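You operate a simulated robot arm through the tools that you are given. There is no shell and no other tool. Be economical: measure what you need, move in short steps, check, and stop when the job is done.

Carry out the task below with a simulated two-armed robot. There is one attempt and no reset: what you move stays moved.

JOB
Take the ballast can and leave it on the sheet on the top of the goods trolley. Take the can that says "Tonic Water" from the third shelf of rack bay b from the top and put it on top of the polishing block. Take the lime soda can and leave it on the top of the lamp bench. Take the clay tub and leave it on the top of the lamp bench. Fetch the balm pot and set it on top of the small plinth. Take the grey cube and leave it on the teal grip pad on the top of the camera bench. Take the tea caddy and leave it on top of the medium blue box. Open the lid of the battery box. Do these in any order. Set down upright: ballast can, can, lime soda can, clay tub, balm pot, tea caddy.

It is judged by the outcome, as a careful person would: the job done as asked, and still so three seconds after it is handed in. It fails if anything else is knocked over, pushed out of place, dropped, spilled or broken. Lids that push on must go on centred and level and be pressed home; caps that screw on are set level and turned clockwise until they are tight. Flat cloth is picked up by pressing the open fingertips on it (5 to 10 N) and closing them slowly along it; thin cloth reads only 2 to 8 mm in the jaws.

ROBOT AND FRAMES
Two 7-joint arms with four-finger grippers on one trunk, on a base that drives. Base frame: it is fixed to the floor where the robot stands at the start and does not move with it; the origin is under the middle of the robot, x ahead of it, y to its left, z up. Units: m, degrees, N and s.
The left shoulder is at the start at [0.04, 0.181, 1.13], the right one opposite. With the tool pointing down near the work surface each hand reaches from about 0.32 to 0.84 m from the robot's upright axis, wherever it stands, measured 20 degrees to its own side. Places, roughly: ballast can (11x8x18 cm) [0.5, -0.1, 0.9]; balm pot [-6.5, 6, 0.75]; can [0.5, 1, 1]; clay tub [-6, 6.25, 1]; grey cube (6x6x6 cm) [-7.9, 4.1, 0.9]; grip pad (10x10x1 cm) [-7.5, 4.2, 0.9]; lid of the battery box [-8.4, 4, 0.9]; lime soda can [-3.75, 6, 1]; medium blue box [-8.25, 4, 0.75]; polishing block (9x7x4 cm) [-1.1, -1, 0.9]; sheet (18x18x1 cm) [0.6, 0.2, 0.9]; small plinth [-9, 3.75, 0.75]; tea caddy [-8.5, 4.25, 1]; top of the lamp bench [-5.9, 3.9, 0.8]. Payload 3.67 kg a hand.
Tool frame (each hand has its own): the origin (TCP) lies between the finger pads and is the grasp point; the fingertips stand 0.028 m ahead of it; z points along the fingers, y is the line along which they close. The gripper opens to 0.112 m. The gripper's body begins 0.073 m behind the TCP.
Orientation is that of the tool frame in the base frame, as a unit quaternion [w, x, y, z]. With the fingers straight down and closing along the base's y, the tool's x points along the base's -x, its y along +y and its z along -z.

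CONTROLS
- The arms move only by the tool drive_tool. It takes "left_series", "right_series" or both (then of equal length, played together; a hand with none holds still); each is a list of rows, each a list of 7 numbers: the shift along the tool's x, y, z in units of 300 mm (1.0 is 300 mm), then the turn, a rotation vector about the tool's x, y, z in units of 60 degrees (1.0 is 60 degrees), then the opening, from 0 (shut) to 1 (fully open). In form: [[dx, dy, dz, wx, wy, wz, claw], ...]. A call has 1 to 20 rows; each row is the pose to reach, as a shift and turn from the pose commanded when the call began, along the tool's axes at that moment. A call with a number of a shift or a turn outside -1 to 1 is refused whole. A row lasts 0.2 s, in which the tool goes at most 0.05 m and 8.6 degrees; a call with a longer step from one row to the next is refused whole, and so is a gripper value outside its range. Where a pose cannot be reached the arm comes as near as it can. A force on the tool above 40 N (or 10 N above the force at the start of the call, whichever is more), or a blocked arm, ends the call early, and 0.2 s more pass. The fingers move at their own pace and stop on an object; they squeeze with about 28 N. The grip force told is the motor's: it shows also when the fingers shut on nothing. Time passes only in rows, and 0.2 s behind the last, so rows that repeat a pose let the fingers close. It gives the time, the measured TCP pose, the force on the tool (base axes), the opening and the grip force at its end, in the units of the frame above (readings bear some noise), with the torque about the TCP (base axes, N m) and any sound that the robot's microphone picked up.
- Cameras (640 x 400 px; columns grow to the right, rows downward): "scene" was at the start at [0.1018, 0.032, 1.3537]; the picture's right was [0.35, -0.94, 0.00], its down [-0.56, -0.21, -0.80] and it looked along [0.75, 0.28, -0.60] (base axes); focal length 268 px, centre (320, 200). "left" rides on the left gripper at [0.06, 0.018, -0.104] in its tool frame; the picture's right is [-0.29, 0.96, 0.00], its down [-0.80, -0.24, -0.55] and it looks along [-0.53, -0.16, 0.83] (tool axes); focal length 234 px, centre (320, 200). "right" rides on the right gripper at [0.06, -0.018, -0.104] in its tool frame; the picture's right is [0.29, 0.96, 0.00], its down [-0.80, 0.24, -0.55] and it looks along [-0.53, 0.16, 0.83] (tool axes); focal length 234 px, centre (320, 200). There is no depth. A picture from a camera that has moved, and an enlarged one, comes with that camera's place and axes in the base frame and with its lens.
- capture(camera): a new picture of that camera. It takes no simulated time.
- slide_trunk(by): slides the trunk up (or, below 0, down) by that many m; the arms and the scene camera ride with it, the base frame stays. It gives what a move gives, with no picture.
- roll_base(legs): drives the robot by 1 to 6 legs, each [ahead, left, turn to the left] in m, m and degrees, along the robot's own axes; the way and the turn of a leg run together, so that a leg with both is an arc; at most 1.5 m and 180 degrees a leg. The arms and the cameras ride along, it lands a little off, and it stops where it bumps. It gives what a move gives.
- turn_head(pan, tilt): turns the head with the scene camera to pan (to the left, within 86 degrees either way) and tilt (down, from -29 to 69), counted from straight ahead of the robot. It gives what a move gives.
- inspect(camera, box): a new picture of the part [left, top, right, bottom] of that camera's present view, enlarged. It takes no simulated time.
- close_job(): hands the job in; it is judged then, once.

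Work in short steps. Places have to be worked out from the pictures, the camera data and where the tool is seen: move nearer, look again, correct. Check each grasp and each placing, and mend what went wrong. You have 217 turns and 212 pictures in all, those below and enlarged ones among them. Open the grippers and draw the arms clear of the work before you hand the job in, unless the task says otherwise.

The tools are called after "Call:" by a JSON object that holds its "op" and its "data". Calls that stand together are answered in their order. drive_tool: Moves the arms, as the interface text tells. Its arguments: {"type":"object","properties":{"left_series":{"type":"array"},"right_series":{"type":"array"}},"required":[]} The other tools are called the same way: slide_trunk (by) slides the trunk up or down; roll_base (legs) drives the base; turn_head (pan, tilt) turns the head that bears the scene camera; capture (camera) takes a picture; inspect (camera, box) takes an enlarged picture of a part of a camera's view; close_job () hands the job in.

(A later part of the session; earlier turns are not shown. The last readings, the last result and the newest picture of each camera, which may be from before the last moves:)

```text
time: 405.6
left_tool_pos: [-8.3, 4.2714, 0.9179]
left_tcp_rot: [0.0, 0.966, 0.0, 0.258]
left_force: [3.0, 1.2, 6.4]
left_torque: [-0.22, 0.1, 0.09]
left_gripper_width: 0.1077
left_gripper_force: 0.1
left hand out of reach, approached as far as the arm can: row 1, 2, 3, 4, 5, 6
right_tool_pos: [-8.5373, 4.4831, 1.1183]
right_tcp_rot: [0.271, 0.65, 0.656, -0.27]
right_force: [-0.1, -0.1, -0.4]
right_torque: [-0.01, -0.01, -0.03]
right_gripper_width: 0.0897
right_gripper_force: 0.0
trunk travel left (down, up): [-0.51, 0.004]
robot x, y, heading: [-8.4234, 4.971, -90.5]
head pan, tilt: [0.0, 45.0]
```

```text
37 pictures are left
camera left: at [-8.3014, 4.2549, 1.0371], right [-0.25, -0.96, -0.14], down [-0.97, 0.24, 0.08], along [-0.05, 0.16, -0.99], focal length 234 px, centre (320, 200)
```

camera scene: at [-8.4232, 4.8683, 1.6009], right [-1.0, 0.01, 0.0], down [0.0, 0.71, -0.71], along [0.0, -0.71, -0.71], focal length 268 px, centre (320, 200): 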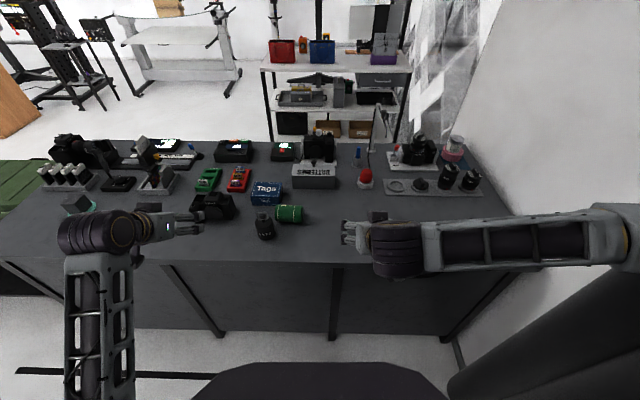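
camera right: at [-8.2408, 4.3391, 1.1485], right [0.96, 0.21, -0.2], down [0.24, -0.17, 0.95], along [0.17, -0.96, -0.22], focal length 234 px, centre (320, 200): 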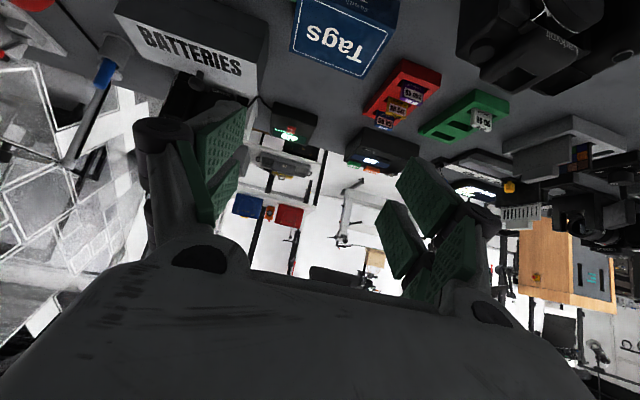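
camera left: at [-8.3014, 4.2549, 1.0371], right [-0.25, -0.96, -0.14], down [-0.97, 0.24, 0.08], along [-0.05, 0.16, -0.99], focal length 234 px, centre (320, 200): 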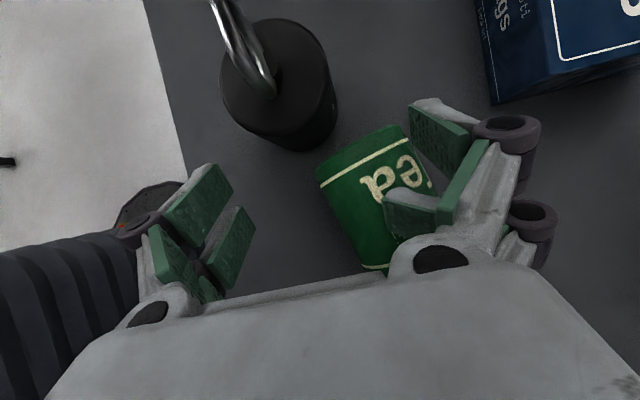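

Out of reach by ~6 cm; the far finger rests on the caddy. I lift straight up and drive 0.1 m closer.

Call:
{"op": "drive_tool", "data": {"left_series": [[0.055, 0, -0.097, 0, 0, 0, 0.9], [0.11, 0, -0.193, 0, 0, 0, 0.9], [0.165, 0, -0.29, 0, 0, 0, 0.9]]}}

Call:
{"op": "roll_base", "data": {"legs": [[0.1, 0, 0]]}}

Call:
{"op": "capture", "data": {"camera": "left"}}

```text
time: 406.4
left_tool_pos: [-8.3137, 4.2451, 1.0064]
left_tcp_rot: [0.0, 0.966, 0.0, 0.258]
left_force: [1.1, 0.5, 0.0]
left_torque: [0.02, -0.03, 0.02]
left_gripper_width: 0.1016
left_gripper_force: 0.3
left hand out of reach, approached as far as the arm can: row 1, 2, 3
right_tool_pos: [-8.5379, 4.4805, 1.1161]
right_tcp_rot: [0.271, 0.651, 0.656, -0.27]
right_force: [-0.6, -1.0, 0.5]
right_torque: [-0.01, 0.02, -0.03]
right_gripper_width: 0.0896
right_gripper_force: 0.0
trunk travel left (down, up): [-0.51, 0.004]
robot x, y, heading: [-8.4242, 4.9672, -90.4]
head pan, tilt: [0.0, 45.0]
```

```text
time: 407.5
left_tool_pos: [-8.3118, 4.1464, 1.0068]
left_tcp_rot: [0.001, 0.966, 0.0, 0.258]
left_force: [-1.6, 1.0, -0.5]
left_torque: [-0.01, -0.01, 0.02]
left_gripper_width: 0.1006
left_gripper_force: 0.2
right_tool_pos: [-8.5378, 4.3816, 1.1185]
right_tcp_rot: [0.272, 0.65, 0.656, -0.269]
right_force: [-0.1, -0.2, -0.1]
right_torque: [0.02, 0.0, 0.03]
right_gripper_width: 0.0896
right_gripper_force: 0.0
trunk travel left (down, up): [-0.51, 0.004]
robot x, y, heading: [-8.4244, 4.8679, -90.4]
head pan, tilt: [0.0, 45.0]
```

```text
36 pictures are left
camera left: at [-8.3139, 4.1279, 1.1269], right [-0.25, -0.96, -0.14], down [-0.97, 0.24, 0.08], along [-0.05, 0.16, -0.99], focal length 234 px, centre (320, 200)
```

left: 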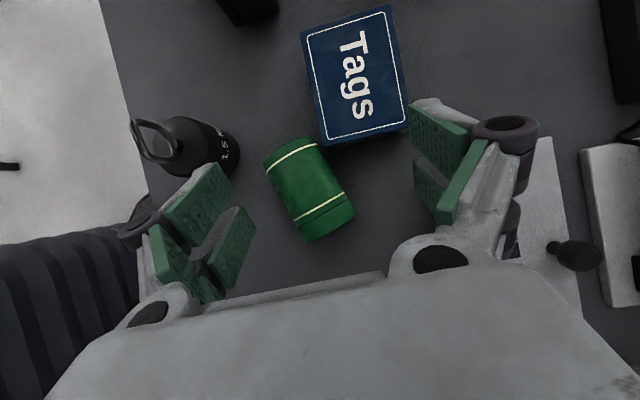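

The caddy is in reach now: centre (-8.312, 4.177), lid direction ≈194°. I yaw 14.5°, go down and close.

Call:
{"op": "drive_tool", "data": {"left_series": [[0, -0.05, 0, 0.06, 0, -0.105, 0.9], [0, -0.097, 0, 0.12, 0, -0.21, 0.9], [-0.073, -0.097, 0.113, 0.12, 0, -0.21, 0.9], [-0.147, -0.097, 0.226, 0.12, 0, -0.21, 0.9], [-0.22, -0.097, 0.339, 0.12, 0, -0.21, 0.9], [-0.22, -0.097, 0.339, 0.12, 0, -0.21, 0.75], [-0.22, -0.097, 0.339, 0.12, 0, -0.21, 0.6], [-0.22, -0.097, 0.339, 0.12, 0, -0.21, 0.4], [-0.22, -0.097, 0.339, 0.12, 0, -0.21, 0], [-0.22, -0.097, 0.339, 0.12, 0, -0.21, 0]]}}

Call:
{"op": "capture", "data": {"camera": "left"}}

```text
time: 409.7
left_tool_pos: [-8.3085, 4.2007, 0.911]
left_tcp_rot: [-0.031, 0.959, 0.122, 0.255]
left_force: [-0.6, 0.1, -0.2]
left_torque: [-0.03, -0.01, -0.02]
left_gripper_width: 0.0608
left_gripper_force: 27.9
left hand out of reach, approached as far as the arm can: row 3, 4, 5, 6, 7, 8, 9, 10
right_tool_pos: [-8.5382, 4.3808, 1.1179]
right_tcp_rot: [0.271, 0.65, 0.657, -0.269]
right_force: [0.8, -0.1, -0.9]
right_torque: [0.0, 0.02, 0.0]
right_gripper_width: 0.0898
right_gripper_force: 0.1
trunk travel left (down, up): [-0.51, 0.004]
robot x, y, heading: [-8.4238, 4.8676, -90.3]
head pan, tilt: [0.0, 45.0]
```

```text
35 pictures are left
camera left: at [-8.304, 4.1839, 1.0304], right [0.0, -0.99, -0.14], down [-1.0, -0.01, 0.08], along [-0.08, 0.14, -0.99], focal length 234 px, centre (320, 200)
```

left: 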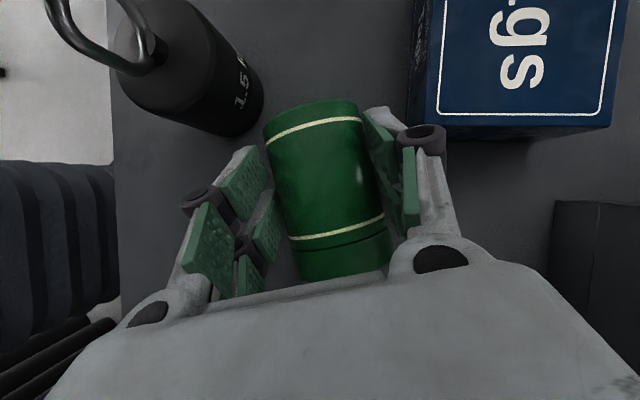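

Gripped, though near the fingertips. I lift gently and check it holds.

Call:
{"op": "drive_tool", "data": {"left_series": [[0.03, 0, -0.05, 0, 0, 0, 0], [0.07, 0, -0.12, 0, 0, 0, 0], [0.11, 0, -0.2, 0, 0, 0, 0], [0.165, 0, -0.29, 0, 0, 0, 0], [0.2, 0, -0.36, 0, 0, 0, 0], [0.2, 0, -0.36, 0, 0, 0, 0]]}}

Call:
{"op": "capture", "data": {"camera": "left"}}

```text
time: 411.1
left_tool_pos: [-8.3093, 4.2039, 1.0322]
left_tcp_rot: [-0.03, 0.959, 0.122, 0.255]
left_force: [0.0, -0.3, -1.2]
left_torque: [0.0, 0.01, 0.03]
left_gripper_width: 0.0608
left_gripper_force: 27.8
right_tool_pos: [-8.5375, 4.3814, 1.1173]
right_tcp_rot: [0.27, 0.651, 0.656, -0.27]
right_force: [0.6, -0.4, -0.9]
right_torque: [-0.03, -0.03, 0.0]
right_gripper_width: 0.0894
right_gripper_force: 0.0
trunk travel left (down, up): [-0.51, 0.004]
robot x, y, heading: [-8.4242, 4.8679, -90.2]
head pan, tilt: [0.0, 45.0]
```

```text
34 pictures are left
camera left: at [-8.306, 4.1875, 1.1515], right [0.0, -0.99, -0.14], down [-1.0, -0.01, 0.08], along [-0.08, 0.14, -0.99], focal length 234 px, centre (320, 200)
```

left: 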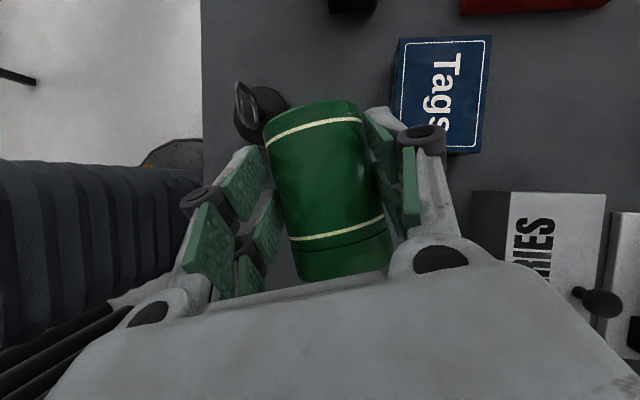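

It holds. I now rotate it upright in two halves (102° in all), rising and keeping it clear.

Call:
{"op": "drive_tool", "data": {"left_series": [[0.039, -0.01, -0.033, -0.019, -0.098, -0.071, 0], [0.078, -0.02, -0.065, -0.037, -0.195, -0.141, 0], [0.117, -0.03, -0.098, -0.056, -0.293, -0.212, 0], [0.155, -0.04, -0.131, -0.075, -0.39, -0.282, 0], [0.194, -0.05, -0.164, -0.094, -0.488, -0.353, 0], [0.233, -0.06, -0.196, -0.112, -0.585, -0.423, 0], [0.272, -0.07, -0.229, -0.131, -0.683, -0.494, 0]]}}

Call:
{"op": "drive_tool", "data": {"left_series": [[0, 0, 0, -0.019, -0.098, -0.071, 0], [0, 0, 0, -0.037, -0.195, -0.141, 0], [0, 0, 0, -0.056, -0.293, -0.212, 0], [0, 0, 0, -0.075, -0.39, -0.282, 0], [0, 0, 0, -0.094, -0.488, -0.353, 0], [0, 0, 0, -0.112, -0.585, -0.423, 0], [0, 0, 0, -0.131, -0.683, -0.494, 0], [0, 0, 0, -0.131, -0.683, -0.494, 0]]}}

Call:
{"op": "capture", "data": {"camera": "scene"}}

```text
time: 412.7
left_tool_pos: [-8.2795, 4.2343, 1.1352]
left_tcp_rot: [0.142, 0.924, 0.345, -0.087]
left_force: [-0.3, 0.0, -1.2]
left_torque: [0.01, 0.02, 0.0]
left_gripper_width: 0.0608
left_gripper_force: 28.2
right_tool_pos: [-8.5363, 4.3819, 1.1172]
right_tcp_rot: [0.27, 0.65, 0.657, -0.269]
right_force: [0.1, -0.2, 0.3]
right_torque: [0.01, 0.03, -0.01]
right_gripper_width: 0.0896
right_gripper_force: 0.0
trunk travel left (down, up): [-0.51, 0.004]
robot x, y, heading: [-8.4209, 4.8669, -90.2]
head pan, tilt: [0.0, 45.0]
```

```text
time: 414.5
left_tool_pos: [-8.2793, 4.2343, 1.1324]
left_tcp_rot: [0.287, 0.708, 0.499, -0.409]
left_force: [-0.9, -0.5, -0.1]
left_torque: [0.02, 0.01, 0.0]
left_gripper_width: 0.0604
left_gripper_force: 27.9
right_tool_pos: [-8.5371, 4.3805, 1.1166]
right_tcp_rot: [0.27, 0.651, 0.657, -0.269]
right_force: [0.6, -0.1, -0.3]
right_torque: [0.01, 0.04, 0.02]
right_gripper_width: 0.0895
right_gripper_force: 0.1
trunk travel left (down, up): [-0.51, 0.004]
robot x, y, heading: [-8.4277, 4.867, -90.3]
head pan, tilt: [0.0, 45.0]
```

```text
33 pictures are left
camera scene: at [-8.4249, 4.7667, 1.6009], right [-1.0, 0.01, 0.0], down [0.0, 0.71, -0.71], along [0.0, -0.71, -0.71], focal length 268 px, centre (320, 200)
```

scene: 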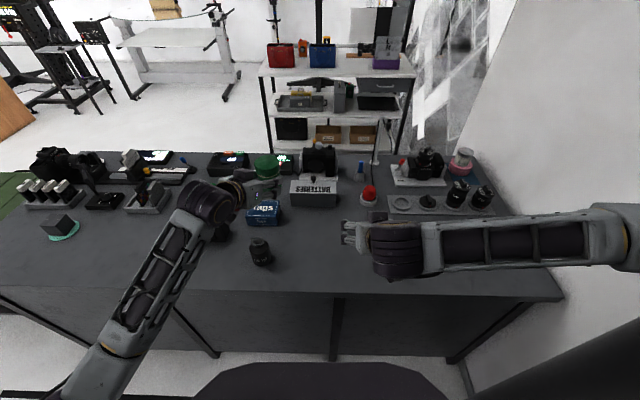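

Upright. I back the base 0.1 m so the arm stays extended, then take a closer look at caddy and box.

Call:
{"op": "roll_base", "data": {"legs": [[-0.1, 0, 0]]}}

Call:
{"op": "inspect", "data": {"camera": "scene", "box": [190, 130, 350, 250]}}

Call:
{"op": "capture", "data": {"camera": "left"}}

```text
time: 415.7
left_tool_pos: [-8.277, 4.3354, 1.1316]
left_tcp_rot: [0.288, 0.708, 0.499, -0.409]
left_force: [-0.2, 0.0, -1.5]
left_torque: [0.03, -0.03, 0.01]
left_gripper_width: 0.0608
left_gripper_force: 27.9
right_tool_pos: [-8.5366, 4.4794, 1.1162]
right_tcp_rot: [0.271, 0.649, 0.658, -0.268]
right_force: [0.5, 0.9, 0.2]
right_torque: [0.02, -0.02, -0.02]
right_gripper_width: 0.0895
right_gripper_force: 0.2
trunk travel left (down, up): [-0.51, 0.004]
robot x, y, heading: [-8.4244, 4.9734, -90.2]
head pan, tilt: [0.0, 45.0]
```

```text
3.33 times, centred on (270, 190) of scene
camera zoom: at [-8.4243, 4.8665, 1.6008], right [-1.0, 0.0, 0.0], down [0.0, 0.71, -0.71], along [0.0, -0.71, -0.71], focal length 893 px, centre (487, 233)
```

zoom: 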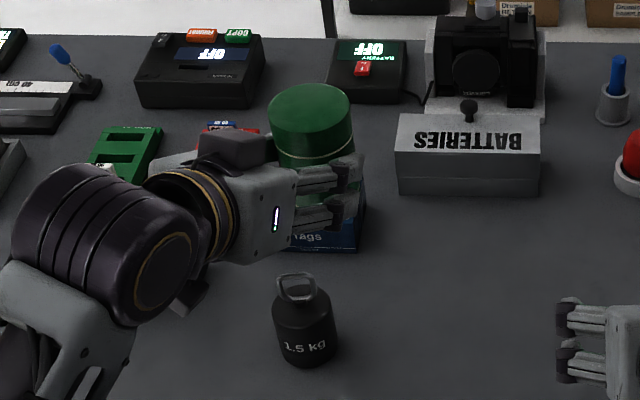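

```text
31 pictures are left
camera left: at [-8.2208, 4.4415, 1.1321], right [0.85, -0.46, 0.25], down [-0.2, 0.15, 0.97], along [-0.48, -0.88, 0.04], focal length 234 px, centre (320, 200)
```

left: 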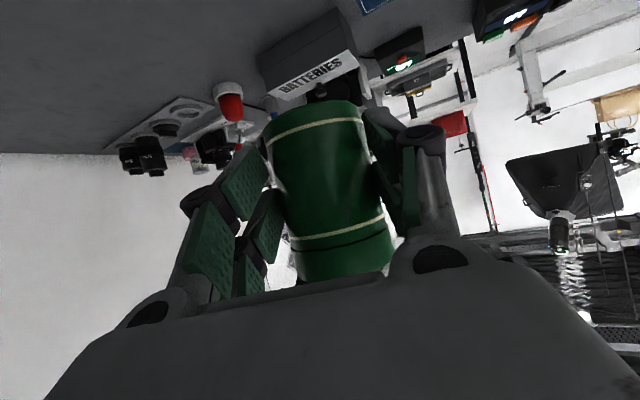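

The caddy axis sits ~3 cm ahead of the grasp point. I move it level over the box centre (-8.221, 4.101), then down to z≈1.0 and check.

Call:
{"op": "drive_tool", "data": {"left_series": [[-0.06, 0.09, 0.1, 0, 0, 0, 0], [-0.115, 0.18, 0.2, 0, 0, 0, 0], [-0.17, 0.27, 0.3, 0, 0, 0, 0], [-0.23, 0.36, 0.4, 0, 0, 0, 0], [-0.285, 0.442, 0.494, 0, 0, 0, 0], [-0.16, 0.442, 0.566, 0, 0, 0, 0], [-0.035, 0.442, 0.638, 0, 0, 0, 0], [0.09, 0.442, 0.711, 0, 0, 0, 0], [0.09, 0.442, 0.711, 0, 0, 0, 0]]}}

Call:
{"op": "inspect", "data": {"camera": "scene", "box": [190, 130, 350, 250]}}

Call:
{"op": "capture", "data": {"camera": "left"}}

```text
time: 417.7
left_tool_pos: [-8.2055, 4.13, 1.0015]
left_tcp_rot: [0.288, 0.708, 0.499, -0.409]
left_force: [0.2, 0.5, -1.6]
left_torque: [0.01, -0.02, -0.02]
left_gripper_width: 0.0605
left_gripper_force: 27.8
right_tool_pos: [-8.5354, 4.4816, 1.117]
right_tcp_rot: [0.272, 0.649, 0.657, -0.27]
right_force: [0.0, 0.1, -0.4]
right_torque: [0.04, -0.02, 0.0]
right_gripper_width: 0.0894
right_gripper_force: 0.0
trunk travel left (down, up): [-0.51, 0.004]
robot x, y, heading: [-8.4244, 4.9706, -90.1]
head pan, tilt: [0.0, 45.0]
```

```text
3.33 times, centred on (270, 190) of scene
camera zoom: at [-8.4243, 4.8689, 1.601], right [-1.0, 0.0, 0.0], down [0.0, 0.71, -0.71], along [0.0, -0.71, -0.71], focal length 893 px, centre (487, 233)
```

zoom: 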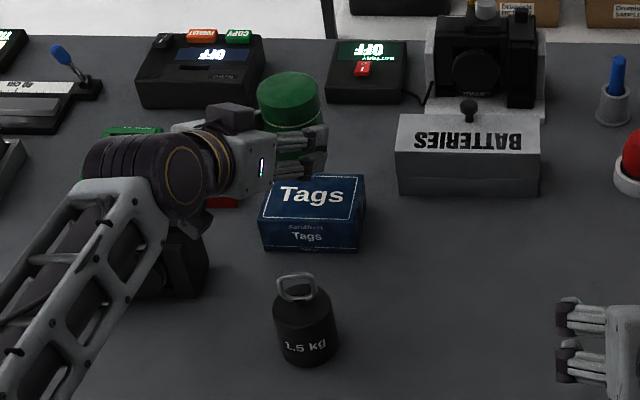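

```text
29 pictures are left
camera left: at [-8.1508, 4.2365, 1.0005], right [0.85, -0.46, 0.25], down [-0.2, 0.16, 0.97], along [-0.48, -0.88, 0.04], focal length 234 px, centre (320, 200)
```

left: 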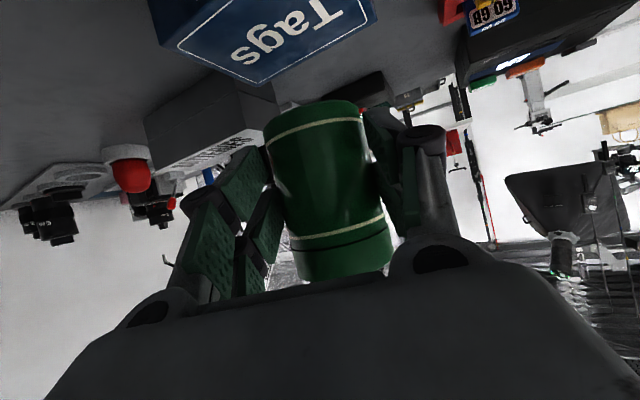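

Axis ≈(-8.215, 4.103) against box centre (-8.222, 4.102): good. I lower to just above and then feel.

Call:
{"op": "drive_tool", "data": {"left_series": [[0.045, -0.01, 0.028, 0, 0, 0, 0], [0.09, -0.019, 0.056, 0, 0, 0, 0], [0.125, -0.019, 0.079, 0, 0, 0, 0], [0.136, -0.019, 0.086, 0, 0, 0, 0], [0.145, -0.019, 0.091, 0, 0, 0, 0], [0.153, -0.019, 0.096, 0, 0, 0, 0]]}}

```text
time: 419.1
left_tool_pos: [-8.2158, 4.1293, 0.9493]
left_tcp_rot: [0.287, 0.708, 0.5, -0.409]
left_force: [-1.1, -0.9, -0.8]
left_torque: [0.06, 0.0, 0.0]
left_gripper_width: 0.0607
left_gripper_force: 28.4
right_tool_pos: [-8.5352, 4.4812, 1.1165]
right_tcp_rot: [0.272, 0.649, 0.657, -0.269]
right_force: [-0.2, 0.6, 0.1]
right_torque: [-0.02, 0.03, 0.0]
right_gripper_width: 0.0897
right_gripper_force: 0.1
trunk travel left (down, up): [-0.51, 0.004]
robot x, y, heading: [-8.4256, 4.9678, -90.2]
head pan, tilt: [0.0, 45.0]
```

Call:
{"op": "drive_tool", "data": {"left_series": [[0.009, 0, 0.005, 0, 0, 0, 0], [0.018, 0, 0.01, 0, 0, 0, 0], [0.027, 0, 0.015, 0, 0, 0, 0], [0.034, 0, 0.02, 0, 0, 0, 0]]}}

Call:
{"op": "capture", "data": {"camera": "left"}}

```text
time: 420.1
left_tool_pos: [-8.215, 4.1288, 0.9435]
left_tcp_rot: [0.291, 0.705, 0.499, -0.411]
left_force: [2.8, -2.6, 19.9]
left_torque: [-0.07, 0.05, 0.1]
left_gripper_width: 0.0611
left_gripper_force: 28.5
right_tool_pos: [-8.5357, 4.4834, 1.1179]
right_tcp_rot: [0.271, 0.649, 0.658, -0.269]
right_force: [0.7, -0.1, 0.1]
right_torque: [-0.01, 0.0, 0.0]
right_gripper_width: 0.0896
right_gripper_force: 0.1
trunk travel left (down, up): [-0.51, 0.004]
robot x, y, heading: [-8.4263, 4.9667, -90.2]
head pan, tilt: [0.0, 45.0]
```

```text
28 pictures are left
camera left: at [-8.1597, 4.2366, 0.9421], right [0.86, -0.45, 0.25], down [-0.2, 0.16, 0.97], along [-0.48, -0.88, 0.05], focal length 234 px, centre (320, 200)
```

left: 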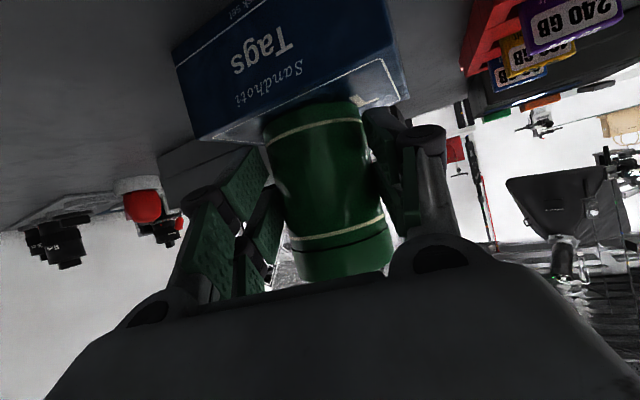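

It touches, but the view shows the caddy's near rim overhanging the box's front edge by ~2 cm (the cause of the first fall). I lift 1.5 cm, move it 3 cm further back, and set down again.

Call:
{"op": "drive_tool", "data": {"left_series": [[-0.025, 0, -0.015, 0, 0, 0, 0], [-0.055, 0, -0.03, 0, 0, 0, 0], [-0.075, 0.014, 0.015, 0, 0, 0, 0], [-0.091, 0.028, 0.058, 0, 0, 0, 0], [-0.075, 0.028, 0.067, 0, 0, 0, 0], [-0.06, 0.028, 0.076, 0, 0, 0, 0], [-0.05, 0.028, 0.082, 0, 0, 0, 0]]}}

Call:
{"op": "capture", "data": {"camera": "left"}}

```text
time: 421.7
left_tool_pos: [-8.2162, 4.0979, 0.9436]
left_tcp_rot: [0.291, 0.706, 0.499, -0.41]
left_force: [3.4, 1.6, 16.7]
left_torque: [0.09, 0.09, 0.03]
left_gripper_width: 0.0606
left_gripper_force: 27.4
right_tool_pos: [-8.5348, 4.483, 1.118]
right_tcp_rot: [0.272, 0.648, 0.659, -0.269]
right_force: [-0.5, 0.2, -0.4]
right_torque: [0.01, 0.0, 0.0]
right_gripper_width: 0.0894
right_gripper_force: 0.1
trunk travel left (down, up): [-0.51, 0.004]
robot x, y, heading: [-8.4253, 4.9667, -89.9]
head pan, tilt: [0.0, 45.0]
```

```text
27 pictures are left
camera left: at [-8.1608, 4.2064, 0.9422], right [0.86, -0.45, 0.25], down [-0.2, 0.16, 0.97], along [-0.48, -0.88, 0.05], focal length 234 px, centre (320, 200)
```

left: 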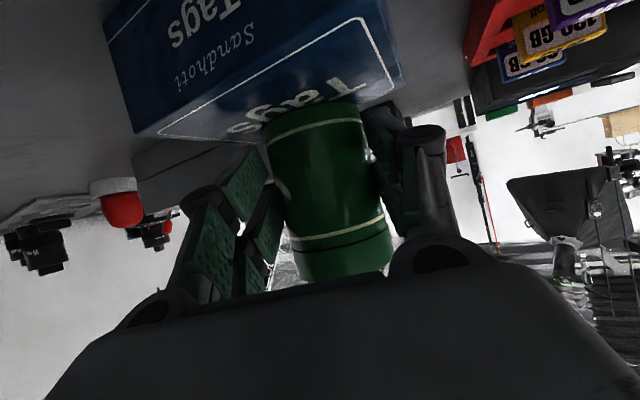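

Working the geometry through with the box corners, I misread an edge: the caddy is now ~4 cm too far back and the earlier spot was nearly right. I lift, come back 4.2 cm (axis ≈ y 4.10) and set down.

Call:
{"op": "drive_tool", "data": {"left_series": [[-0.025, 0, -0.015, 0, 0, 0, 0], [-0.05, 0, -0.029, 0, 0, 0, 0], [-0.015, -0.024, -0.083, 0, 0, 0, 0], [0.015, -0.048, -0.139, 0, 0, 0, 0], [0.035, -0.048, -0.13, 0, 0, 0, 0], [0.055, -0.048, -0.12, 0, 0, 0, 0], [0.066, -0.048, -0.114, 0, 0, 0, 0]]}}

Call:
{"op": "capture", "data": {"camera": "left"}}

Call:
{"op": "inspect", "data": {"camera": "scene", "box": [190, 130, 350, 250]}}

```text
time: 423.3
left_tool_pos: [-8.2171, 4.1401, 0.9444]
left_tcp_rot: [0.291, 0.706, 0.499, -0.411]
left_force: [3.1, -5.6, 18.6]
left_torque: [-0.22, 0.12, 0.07]
left_gripper_width: 0.0607
left_gripper_force: 28.3
right_tool_pos: [-8.5359, 4.4813, 1.1174]
right_tcp_rot: [0.273, 0.648, 0.658, -0.269]
right_force: [-0.3, 0.4, 1.0]
right_torque: [0.02, 0.02, -0.01]
right_gripper_width: 0.0895
right_gripper_force: 0.0
trunk travel left (down, up): [-0.51, 0.004]
robot x, y, heading: [-8.4222, 4.9667, -90.0]
head pan, tilt: [0.0, 45.0]
```

```text
26 pictures are left
camera left: at [-8.1609, 4.2471, 0.9419], right [0.86, -0.45, 0.25], down [-0.2, 0.17, 0.97], along [-0.48, -0.88, 0.05], focal length 234 px, centre (320, 200)
```

left: 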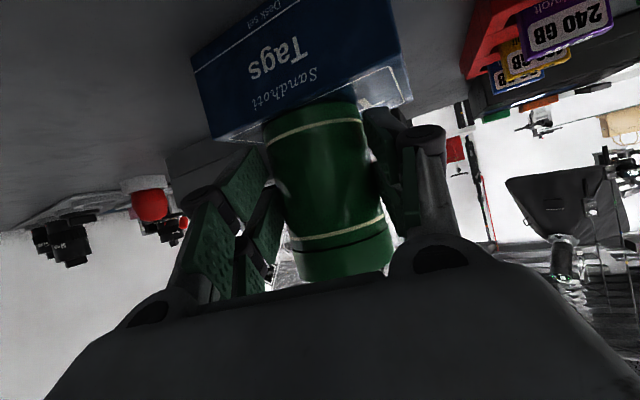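

```text
3.33 times, centred on (270, 190) of scene
camera zoom: at [-8.4245, 4.8702, 1.6012], right [-1.0, 0.0, 0.0], down [0.0, 0.71, -0.71], along [0.0, -0.71, -0.71], focal length 893 px, centre (487, 233)
```

zoom: 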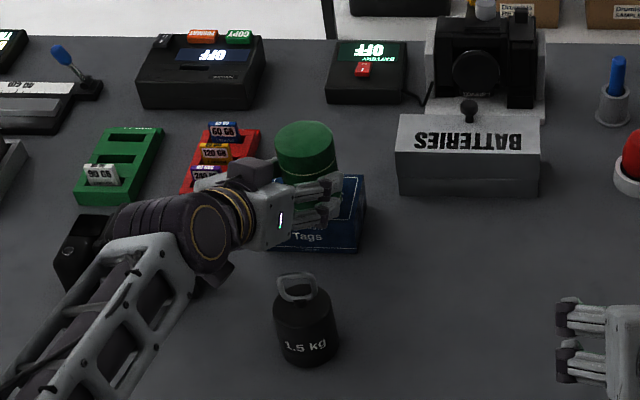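

Now the near rim is ~1 cm inside the front edge and the far rim inside the back: centred. I ease up, open, wait, and look before withdrawing.

Call:
{"op": "drive_tool", "data": {"left_series": [[-0.012, 0, -0.007, 0, 0, 0, 0], [-0.012, 0, -0.007, 0, 0, 0, 0.58], [-0.012, 0, -0.007, 0, 0, 0, 0.66], [-0.012, 0, -0.007, 0, 0, 0, 0.76], [-0.012, 0, -0.007, 0, 0, 0, 0.84], [-0.012, 0, -0.007, 0, 0, 0, 0.84]]}}

Call:
{"op": "capture", "data": {"camera": "left"}}

```text
time: 424.7
left_tool_pos: [-8.218, 4.1403, 0.9403]
left_tcp_rot: [0.287, 0.708, 0.499, -0.409]
left_force: [0.0, -0.2, 0.5]
left_torque: [-0.04, 0.0, 0.01]
left_gripper_width: 0.0942
left_gripper_force: 0.0
right_tool_pos: [-8.5367, 4.4808, 1.1174]
right_tcp_rot: [0.272, 0.649, 0.658, -0.269]
right_force: [-0.8, 1.0, -0.6]
right_torque: [-0.03, 0.02, 0.0]
right_gripper_width: 0.0897
right_gripper_force: 0.3
trunk travel left (down, up): [-0.51, 0.004]
robot x, y, heading: [-8.4241, 4.9682, -90.2]
head pan, tilt: [0.0, 45.0]
```

```text
24 pictures are left
camera left: at [-8.1621, 4.2477, 0.9408], right [0.85, -0.46, 0.25], down [-0.2, 0.16, 0.97], along [-0.48, -0.88, 0.04], focal length 234 px, centre (320, 200)
```

left: 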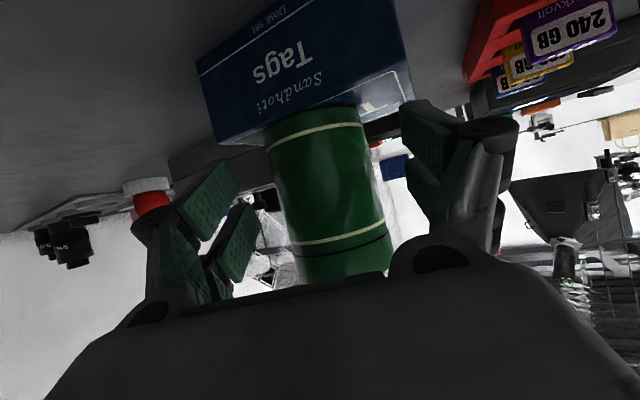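

It stands, upright, fingers clear on both sides. I withdraw straight back, then up.

Call:
{"op": "drive_tool", "data": {"left_series": [[0, 0, -0.06, 0, 0, 0, 0.84], [0, 0, -0.14, 0, 0, 0, 0.84], [0, 0, -0.26, 0, 0, 0, 0.84], [0, 0, -0.4, 0, 0, 0, 0.84], [-0.05, 0, -0.5, 0, 0, 0, 0.84], [-0.15, 0.04, -0.58, 0, 0, 0, 0.84], [-0.25, 0.08, -0.66, 0, 0, 0, 0.84]]}}

Call:
{"op": "inspect", "data": {"camera": "scene", "box": [190, 100, 390, 250]}}

```text
time: 426.3
left_tool_pos: [-8.1485, 4.2583, 1.1041]
left_tcp_rot: [0.287, 0.708, 0.5, -0.408]
left_force: [0.5, 0.7, 0.1]
left_torque: [0.0, 0.01, -0.02]
left_gripper_width: 0.0939
left_gripper_force: 0.0
right_tool_pos: [-8.5348, 4.4813, 1.1179]
right_tcp_rot: [0.272, 0.649, 0.658, -0.27]
right_force: [-0.5, 0.3, -0.4]
right_torque: [0.0, 0.02, 0.01]
right_gripper_width: 0.0895
right_gripper_force: 0.0
trunk travel left (down, up): [-0.51, 0.004]
robot x, y, heading: [-8.4229, 4.9692, -90.2]
head pan, tilt: [0.0, 45.0]
```

```text
2.67 times, centred on (290, 175) of scene
camera zoom: at [-8.4236, 4.8689, 1.601], right [-1.0, 0.0, 0.0], down [0.0, 0.71, -0.71], along [0.0, -0.71, -0.71], focal length 715 px, centre (400, 267)
```

zoom: 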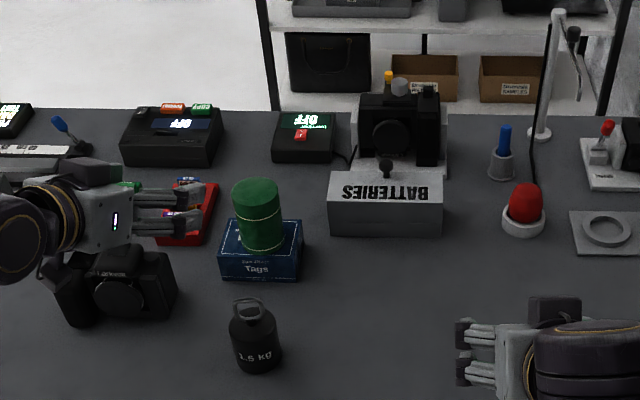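

The tea caddy stands on the blue box. Last: the battery box lid. Its black knob is near (-8.402, 3.984, 0.94) at the far edge, so it hinges on my side. I draw the left hand back and drive 0.14 m closer.

Call:
{"op": "drive_tool", "data": {"left_series": [[0, 0, -0.13, 0, 0, 0, 0.84], [0, 0, -0.26, 0, 0, 0, 0.84], [0, 0, -0.4, 0, 0, 0, 0.84]]}}

Call:
{"op": "roll_base", "data": {"legs": [[0.14, 0, 0]]}}

Call:
{"op": "inspect", "data": {"camera": "scene", "box": [270, 110, 390, 210]}}

```text
time: 427.1
left_tool_pos: [-8.1171, 4.3544, 1.1628]
left_tcp_rot: [0.287, 0.708, 0.499, -0.409]
left_force: [0.3, 0.4, 0.5]
left_torque: [-0.01, -0.02, 0.0]
left_gripper_width: 0.0942
left_gripper_force: 0.0
right_tool_pos: [-8.536, 4.4812, 1.1186]
right_tcp_rot: [0.273, 0.649, 0.657, -0.27]
right_force: [-0.6, 0.4, 0.4]
right_torque: [-0.01, 0.0, 0.01]
right_gripper_width: 0.0894
right_gripper_force: 0.1
trunk travel left (down, up): [-0.51, 0.004]
robot x, y, heading: [-8.4254, 4.9673, -90.0]
head pan, tilt: [0.0, 45.0]
```

```text
time: 428.5
left_tool_pos: [-8.1176, 4.2135, 1.1641]
left_tcp_rot: [0.288, 0.707, 0.5, -0.408]
left_force: [-0.1, -0.8, 0.1]
left_torque: [0.02, 0.02, 0.0]
left_gripper_width: 0.0941
left_gripper_force: 0.0
right_tool_pos: [-8.5347, 4.3415, 1.1178]
right_tcp_rot: [0.272, 0.649, 0.658, -0.269]
right_force: [0.2, 0.1, 0.1]
right_torque: [0.0, 0.03, -0.03]
right_gripper_width: 0.0897
right_gripper_force: 0.1
trunk travel left (down, up): [-0.51, 0.004]
robot x, y, heading: [-8.4254, 4.8265, -89.7]
head pan, tilt: [0.0, 45.0]
```

```text
4.00 times, centred on (330, 160) of scene
camera zoom: at [-8.4244, 4.729, 1.6011], right [-1.0, 0.0, 0.0], down [0.0, 0.71, -0.71], along [0.0, -0.71, -0.71], focal length 1072 px, centre (280, 360)
```

zoom: 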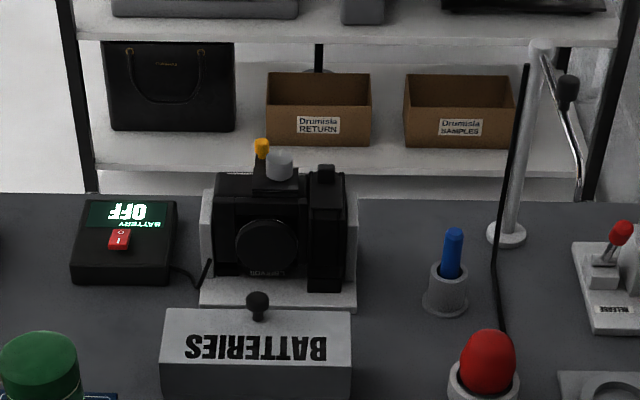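

Knob ball at (-8.399, 3.987, 0.934). I bring the right hand to a pre-grasp on the 45° line, 10 cm off.

Call:
{"op": "drive_tool", "data": {"right_series": [[-0.045, 0.049, 0.1, 0, 0, 0, 0.6], [-0.09, 0.098, 0.2, 0, 0, 0, 0.6], [-0.136, 0.147, 0.3, 0, 0, 0, 0.6], [-0.181, 0.196, 0.4, 0, 0, 0, 0.6], [-0.227, 0.246, 0.5, 0, 0, 0, 0.6], [-0.272, 0.295, 0.6, 0, 0, 0, 0.6], [-0.317, 0.344, 0.7, 0, 0, 0, 0.6], [-0.363, 0.393, 0.8, 0, 0, 0, 0.6], [-0.408, 0.442, 0.9, 0, 0, 0, 0.6], [-0.408, 0.442, 0.9, 0, 0, 0, 0.6]]}}

Call:
{"op": "capture", "data": {"camera": "right"}}

```text
time: 430.7
left_tool_pos: [-8.1162, 4.2129, 1.1639]
left_tcp_rot: [0.288, 0.708, 0.499, -0.409]
left_force: [0.1, -0.4, 0.1]
left_torque: [0.01, 0.01, 0.02]
left_gripper_width: 0.0944
left_gripper_force: 0.0
right_tool_pos: [-8.4008, 4.0629, 1.0102]
right_tcp_rot: [0.272, 0.649, 0.658, -0.268]
right_force: [0.6, -0.3, -0.1]
right_torque: [0.05, -0.02, -0.01]
right_gripper_width: 0.0674
right_gripper_force: 0.0
trunk travel left (down, up): [-0.51, 0.004]
robot x, y, heading: [-8.4226, 4.8293, -90.0]
head pan, tilt: [0.0, 45.0]
```

```text
21 pictures are left
camera right: at [-8.4177, 4.1788, 1.0431], right [0.95, 0.22, -0.2], down [0.24, -0.17, 0.95], along [0.17, -0.96, -0.21], focal length 234 px, centre (320, 200)
```

right: 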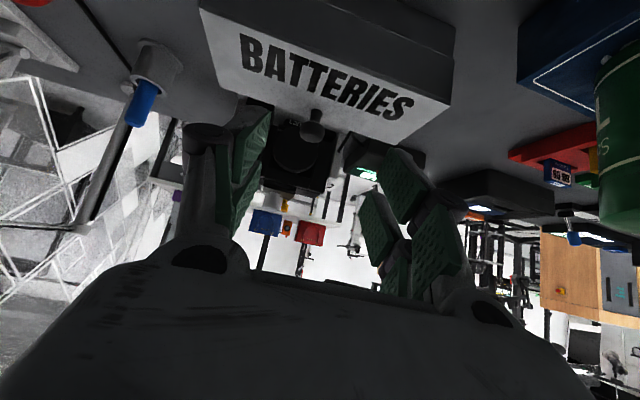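

The knob is right on the line. I advance 10 cm with a small correction and close on it.

Call:
{"op": "drive_tool", "data": {"right_series": [[0, -0.02, 0.1, 0, 0, 0, 0.6], [0, -0.022, 0.2, 0, 0, 0, 0.6], [0, -0.022, 0.28, 0, 0, 0, 0.6], [0, -0.022, 0.335, 0, 0, 0, 0.6], [0, -0.022, 0.335, 0, 0, 0, 0.4], [0, -0.022, 0.335, 0, 0, 0, 0.2], [0, -0.022, 0.335, 0, 0, 0, 0], [0, -0.022, 0.335, 0, 0, 0, 0]]}}

Call:
{"op": "capture", "data": {"camera": "right"}}

```text
time: 431.7
left_tool_pos: [-8.1175, 4.217, 1.1652]
left_tcp_rot: [0.29, 0.707, 0.499, -0.409]
left_force: [0.3, -0.1, 1.1]
left_torque: [0.06, 0.0, 0.02]
left_gripper_width: 0.0942
left_gripper_force: 0.1
right_tool_pos: [-8.4033, 3.9968, 0.9569]
right_tcp_rot: [0.274, 0.642, 0.661, -0.276]
right_force: [-6.9, -5.2, 11.1]
right_torque: [0.98, -0.2, 0.39]
right_gripper_width: 0.0429
right_gripper_force: 12.2
trunk travel left (down, up): [-0.51, 0.004]
robot x, y, heading: [-8.4243, 4.8231, -90.2]
head pan, tilt: [0.0, 45.0]
stopped in row 4 (right hand): the force on the tool passed its limit at 55 N (the readings are from after the stop); the commanded pose is now the measured one
```

```text
20 pictures are left
camera right: at [-8.4224, 4.1118, 0.9889], right [0.95, 0.23, -0.22], down [0.26, -0.15, 0.95], along [0.18, -0.96, -0.2], focal length 234 px, centre (320, 200)
```

right: 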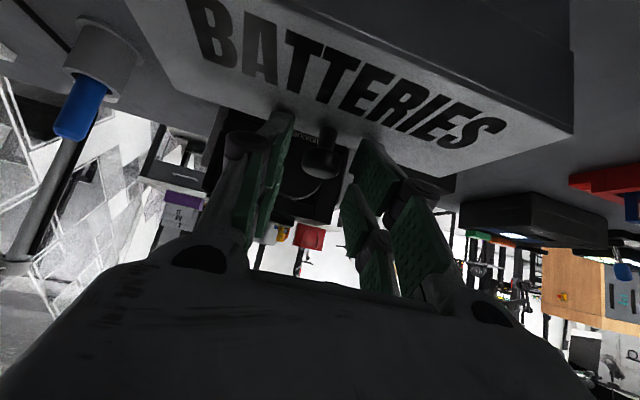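

The fingertips met the lid, which sits a little higher than I reckoned; the knob is between the pads. I back off ~1 cm and close on it.

Call:
{"op": "drive_tool", "data": {"right_series": [[0.019, 0, -0.038, 0, 0, 0, 0.45], [0.019, 0, -0.038, 0, 0, 0, 0.3], [0.019, 0, -0.038, 0, 0, 0, 0.15], [0.019, 0, -0.038, 0, 0, 0, 0], [0.019, 0, -0.038, 0, 0, 0, 0], [0.019, 0, -0.038, 0, 0, 0, 0]]}}

Call:
{"op": "capture", "data": {"camera": "right"}}

```text
time: 433.1
left_tool_pos: [-8.119, 4.2146, 1.1637]
left_tcp_rot: [0.289, 0.708, 0.498, -0.409]
left_force: [0.7, 0.8, -0.7]
left_torque: [-0.01, 0.02, -0.01]
left_gripper_width: 0.0943
left_gripper_force: 0.1
right_tool_pos: [-8.4039, 4.0062, 0.9586]
right_tcp_rot: [0.274, 0.642, 0.662, -0.274]
right_force: [-12.3, -4.7, 32.5]
right_torque: [-0.47, 0.47, -0.5]
right_gripper_width: 0.0183
right_gripper_force: 45.3
trunk travel left (down, up): [-0.51, 0.004]
robot x, y, heading: [-8.427, 4.8272, -89.9]
head pan, tilt: [0.0, 45.0]
```

```text
19 pictures are left
camera right: at [-8.4241, 4.1226, 0.9899], right [0.95, 0.23, -0.22], down [0.25, -0.16, 0.95], along [0.18, -0.96, -0.21], focal length 234 px, centre (320, 200)
```

right: 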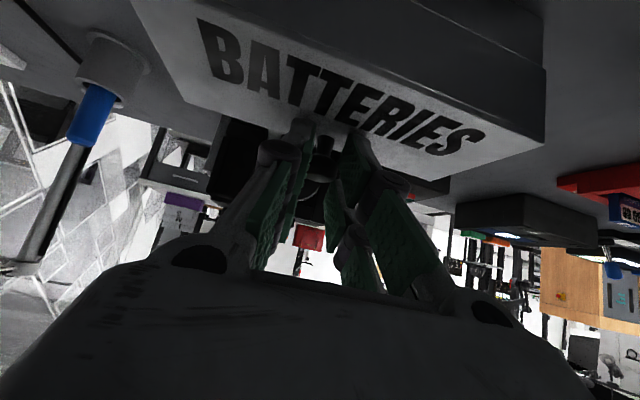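

The knob is gripped (18 mm). I draw it along the hinge arc, first to ~45°, and check.

Call:
{"op": "drive_tool", "data": {"right_series": [[-0.003, 0, -0.027, 0, 0, 0, 0], [-0.006, 0, -0.055, 0, 0, 0, 0], [-0.002, 0, -0.082, 0, 0, 0, 0], [0.002, 0, -0.11, 0, 0, 0, 0], [0.013, 0, -0.135, 0, 0, 0, 0], [0.025, 0, -0.16, 0, 0, 0, 0], [0.025, 0, -0.16, 0, 0, 0, 0]]}}

Call:
{"op": "capture", "data": {"camera": "right"}}

```text
time: 434.7
left_tool_pos: [-8.1165, 4.2121, 1.1625]
left_tcp_rot: [0.287, 0.708, 0.5, -0.409]
left_force: [-0.2, -0.2, 0.5]
left_torque: [-0.01, 0.05, -0.03]
left_gripper_width: 0.0939
left_gripper_force: 0.0
right_tool_pos: [-8.3986, 4.0469, 0.9785]
right_tcp_rot: [0.273, 0.642, 0.664, -0.269]
right_force: [1.1, -0.7, -0.2]
right_torque: [0.03, -0.02, -0.04]
right_gripper_width: 0.0
right_gripper_force: 35.8
trunk travel left (down, up): [-0.51, 0.004]
robot x, y, heading: [-8.4233, 4.8261, -90.0]
head pan, tilt: [0.0, 45.0]
```

```text
18 pictures are left
camera right: at [-8.4192, 4.1622, 1.0121], right [0.95, 0.23, -0.21], down [0.25, -0.16, 0.95], along [0.19, -0.96, -0.21], focal length 234 px, centre (320, 200)
```

right: 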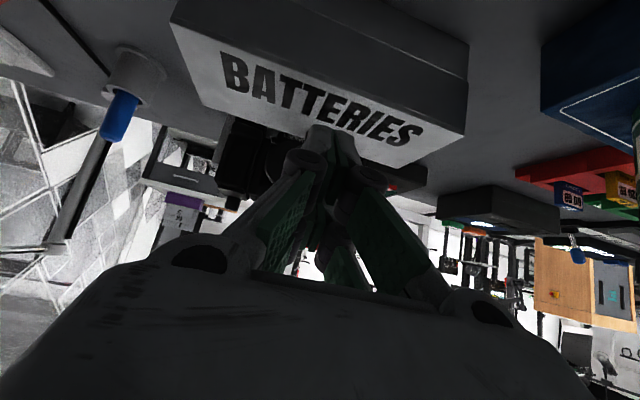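

It slipped off: at 45° the pads caught only the ball's top. Refined: ball (-8.404, 4.004, 0.949), lid top ≈0.928. I back out, steepen the hand to ~15° from vertical, and move 3.5 cm closer.

Call:
{"op": "drive_tool", "data": {"right_series": [[0, 0, -0.13, 0, 0, 0, 0], [0, 0, -0.27, 0, 0, 0, 0.3], [0, 0, -0.3, 0, 0.125, 0, 0.45], [0, 0, -0.3, 0, 0.25, 0, 0.45], [0, 0, -0.3, 0, 0.375, 0, 0.45], [0, 0, -0.3, 0, 0.5, 0, 0.45], [0, 0, -0.3, 0, 0.5, 0, 0.45]]}}

Call:
{"op": "roll_base", "data": {"legs": [[0.035, 0, 0]]}}

Call:
{"op": "capture", "data": {"camera": "right"}}

```text
time: 436.3
left_tool_pos: [-8.1175, 4.2104, 1.1623]
left_tcp_rot: [0.288, 0.708, 0.5, -0.408]
left_force: [0.2, -0.1, 0.8]
left_torque: [0.01, 0.0, 0.04]
left_gripper_width: 0.0939
left_gripper_force: 0.0
right_tool_pos: [-8.4001, 4.1094, 1.0443]
right_tcp_rot: [0.092, 0.689, 0.712, -0.093]
right_force: [-0.3, 0.5, 0.2]
right_torque: [-0.03, 0.0, -0.01]
right_gripper_width: 0.0505
right_gripper_force: 0.1
trunk travel left (down, up): [-0.51, 0.004]
robot x, y, heading: [-8.423, 4.8271, -90.1]
head pan, tilt: [0.0, 45.0]
```

```text
time: 437.1
left_tool_pos: [-8.1173, 4.1867, 1.1677]
left_tcp_rot: [0.29, 0.707, 0.498, -0.41]
left_force: [-0.6, 1.0, 0.7]
left_torque: [0.0, 0.0, 0.04]
left_gripper_width: 0.0941
left_gripper_force: 0.2
right_tool_pos: [-8.4007, 4.0818, 1.0481]
right_tcp_rot: [0.094, 0.689, 0.712, -0.097]
right_force: [0.4, 1.3, 1.1]
right_torque: [-0.09, -0.01, 0.02]
right_gripper_width: 0.0508
right_gripper_force: 0.1
trunk travel left (down, up): [-0.51, 0.004]
robot x, y, heading: [-8.4249, 4.7925, -90.1]
head pan, tilt: [0.0, 45.0]
```

```text
17 pictures are left
camera right: at [-8.4198, 4.1681, 1.1347], right [0.95, 0.31, -0.08], down [0.26, -0.61, 0.75], along [0.18, -0.73, -0.66], focal length 234 px, centre (320, 200)
```

right: 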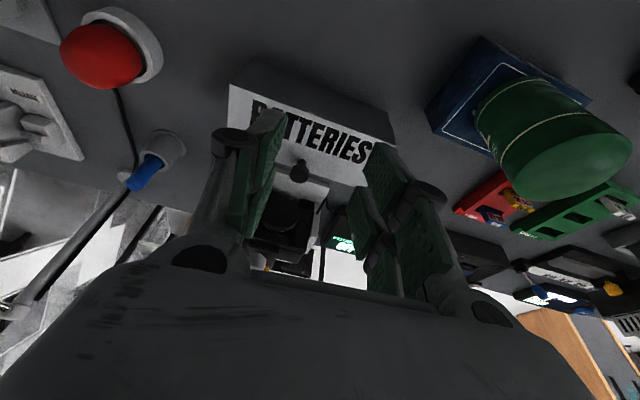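

Ball now read (-8.405, 3.999, 0.949). I come down over it with steep fingers and close.

Call:
{"op": "drive_tool", "data": {"right_series": [[-0.09, -0.01, 0.1, 0, 0, 0, 0.45], [-0.179, -0.02, 0.195, 0, 0, 0, 0.45], [-0.179, -0.02, 0.28, 0, 0, 0, 0.45], [-0.179, -0.02, 0.33, 0, 0, 0, 0.45], [-0.179, -0.02, 0.355, 0, 0, 0, 0.45], [-0.179, -0.02, 0.355, 0, 0, 0, 0.3], [-0.179, -0.02, 0.355, 0, 0, 0, 0.15], [-0.179, -0.02, 0.355, 0, 0, 0, 0], [-0.179, -0.02, 0.355, 0, 0, 0, 0]]}}

Call:
{"op": "capture", "data": {"camera": "right"}}

```text
time: 439.1
left_tool_pos: [-8.1182, 4.1772, 1.1628]
left_tcp_rot: [0.287, 0.708, 0.499, -0.408]
left_force: [-1.2, 0.2, -0.2]
left_torque: [-0.02, -0.01, 0.05]
left_gripper_width: 0.0938
left_gripper_force: 0.2
right_tool_pos: [-8.4141, 4.0217, 0.9694]
right_tcp_rot: [0.092, 0.689, 0.712, -0.094]
right_force: [0.1, 0.8, 0.4]
right_torque: [-0.02, 0.0, 0.0]
right_gripper_width: 0.0
right_gripper_force: 27.9
right hand out of reach, approached as far as the arm can: row 2, 3, 4, 5, 6, 7, 8, 9
trunk travel left (down, up): [-0.51, 0.004]
robot x, y, heading: [-8.4257, 4.7948, -90.1]
head pan, tilt: [0.0, 45.0]
```

```text
16 pictures are left
camera right: at [-8.4337, 4.1067, 1.0545], right [0.95, 0.31, -0.08], down [0.26, -0.62, 0.74], along [0.18, -0.72, -0.67], focal length 234 px, centre (320, 200)
```

right: 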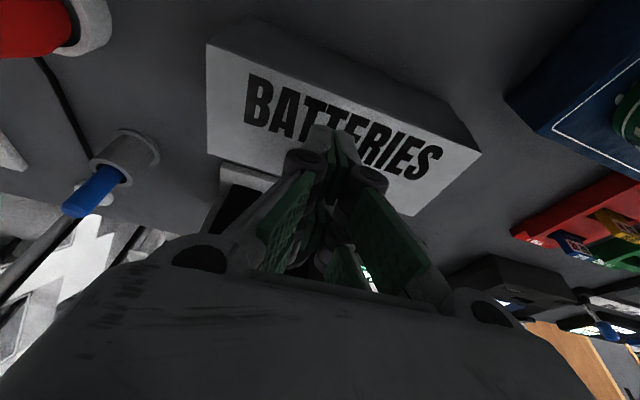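

Just short of reach. I open, lift 10 cm with slightly less tilt, and lower the trunk 0.1 m to gain reach.

Call:
{"op": "drive_tool", "data": {"right_series": [[0, 0, -0.04, 0, 0, 0, 0.45], [0, 0, -0.12, 0, -0.04, 0, 0.45], [0, 0, -0.22, 0, -0.08, 0, 0.45], [0, 0, -0.33, 0, -0.125, 0, 0.45]]}}

Call:
{"op": "slide_trunk", "data": {"by": -0.1}}

```text
time: 440.1
left_tool_pos: [-8.1182, 4.1802, 1.1632]
left_tcp_rot: [0.288, 0.708, 0.499, -0.409]
left_force: [-0.8, 0.6, 0.4]
left_torque: [-0.01, -0.03, -0.03]
left_gripper_width: 0.0942
left_gripper_force: 0.0
right_tool_pos: [-8.414, 4.0481, 1.0687]
right_tcp_rot: [0.139, 0.683, 0.703, -0.14]
right_force: [-0.5, -0.6, -0.4]
right_torque: [-0.01, 0.01, 0.02]
right_gripper_width: 0.0507
right_gripper_force: 0.1
trunk travel left (down, up): [-0.51, 0.004]
robot x, y, heading: [-8.4259, 4.7928, -90.2]
head pan, tilt: [0.0, 45.0]
```

```text
time: 441.4
left_tool_pos: [-8.1177, 4.1775, 1.0632]
left_tcp_rot: [0.287, 0.708, 0.499, -0.409]
left_force: [0.5, -0.6, 0.3]
left_torque: [0.01, 0.03, 0.0]
left_gripper_width: 0.0941
left_gripper_force: 0.1
right_tool_pos: [-8.4124, 4.047, 0.9679]
right_tcp_rot: [0.138, 0.682, 0.704, -0.14]
right_force: [0.5, -0.1, -0.3]
right_torque: [0.01, -0.04, 0.0]
right_gripper_width: 0.0505
right_gripper_force: 0.2
trunk travel left (down, up): [-0.41, 0.104]
robot x, y, heading: [-8.4252, 4.7916, -90.0]
head pan, tilt: [0.0, 45.0]
```

Call:
{"op": "drive_tool", "data": {"right_series": [[-0.065, 0.01, 0.045, 0, 0, 0, 0.45], [-0.129, 0.02, 0.075, 0, 0, 0, 0.45], [-0.129, 0.02, 0.089, 0, 0, 0, 0.45], [-0.129, 0.02, 0.089, 0, 0, 0, 0.3], [-0.129, 0.02, 0.089, 0, 0, 0, 0.15], [-0.129, 0.02, 0.089, 0, 0, 0, 0], [-0.129, 0.02, 0.089, 0, 0, 0, 0]]}}

Call:
{"op": "capture", "data": {"camera": "right"}}

```text
time: 443.1
left_tool_pos: [-8.1164, 4.1784, 1.0628]
left_tcp_rot: [0.287, 0.708, 0.499, -0.409]
left_force: [-0.1, -0.3, 0.7]
left_torque: [0.01, 0.02, -0.01]
left_gripper_width: 0.0943
left_gripper_force: 0.1
right_tool_pos: [-8.404, 4.0033, 0.957]
right_tcp_rot: [0.139, 0.682, 0.705, -0.138]
right_force: [7.8, -2.0, -0.2]
right_torque: [-0.14, -0.15, 0.25]
right_gripper_width: 0.0209
right_gripper_force: 44.6
trunk travel left (down, up): [-0.41, 0.104]
robot x, y, heading: [-8.4232, 4.7957, -90.1]
head pan, tilt: [0.0, 45.0]
```

```text
15 pictures are left
camera right: at [-8.424, 4.0977, 1.0316], right [0.95, 0.3, -0.12], down [0.26, -0.51, 0.82], along [0.18, -0.8, -0.57], focal length 234 px, centre (320, 200)
```

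right: 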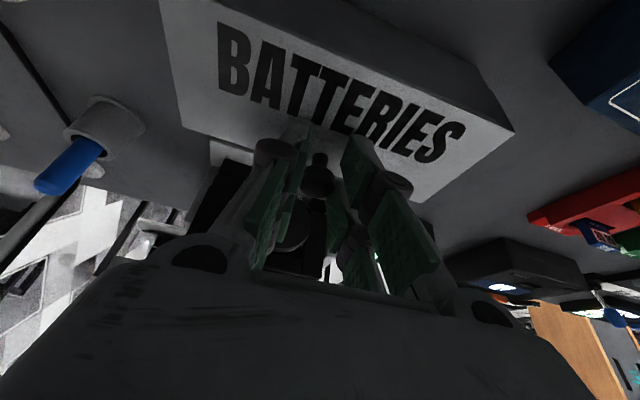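

The ball is now fully between the pads (21 mm). I draw it along the hinge arc to ~45°, letting the hand tilt along.

Call:
{"op": "drive_tool", "data": {"right_series": [[0.009, 0, -0.028, 0, -0.03, 0, 0], [0.018, 0, -0.056, 0, -0.06, 0, 0], [0.034, 0, -0.081, 0, -0.1, 0, 0], [0.05, 0, -0.106, 0, -0.14, 0, 0], [0.072, 0, -0.126, 0, -0.19, 0, 0], [0.094, 0, -0.146, 0, -0.23, 0, 0], [0.094, 0, -0.146, 0, -0.23, 0, 0]]}}

Call:
{"op": "capture", "data": {"camera": "right"}}

```text
time: 444.6
left_tool_pos: [-8.1209, 4.1779, 1.0638]
left_tcp_rot: [0.288, 0.709, 0.498, -0.409]
left_force: [-0.8, 0.1, 0.0]
left_torque: [0.0, -0.02, 0.0]
left_gripper_width: 0.0943
left_gripper_force: 0.0
right_tool_pos: [-8.4125, 4.043, 0.9878]
right_tcp_rot: [0.223, 0.662, 0.68, -0.223]
right_force: [-0.1, 0.7, 0.6]
right_torque: [0.01, -0.02, 0.04]
right_gripper_width: 0.0002
right_gripper_force: 35.6
trunk travel left (down, up): [-0.41, 0.104]
robot x, y, heading: [-8.4272, 4.7957, -90.2]
head pan, tilt: [0.0, 45.0]
```

```text
14 pictures are left
camera right: at [-8.4328, 4.1535, 1.0367], right [0.95, 0.25, -0.18], down [0.25, -0.3, 0.92], along [0.18, -0.92, -0.35], focal length 234 px, centre (320, 200)
```

right: 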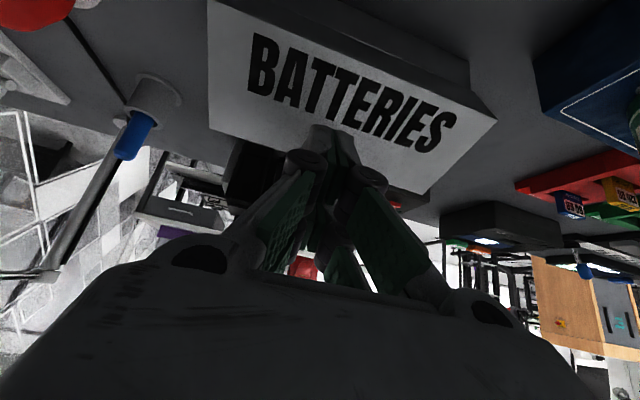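

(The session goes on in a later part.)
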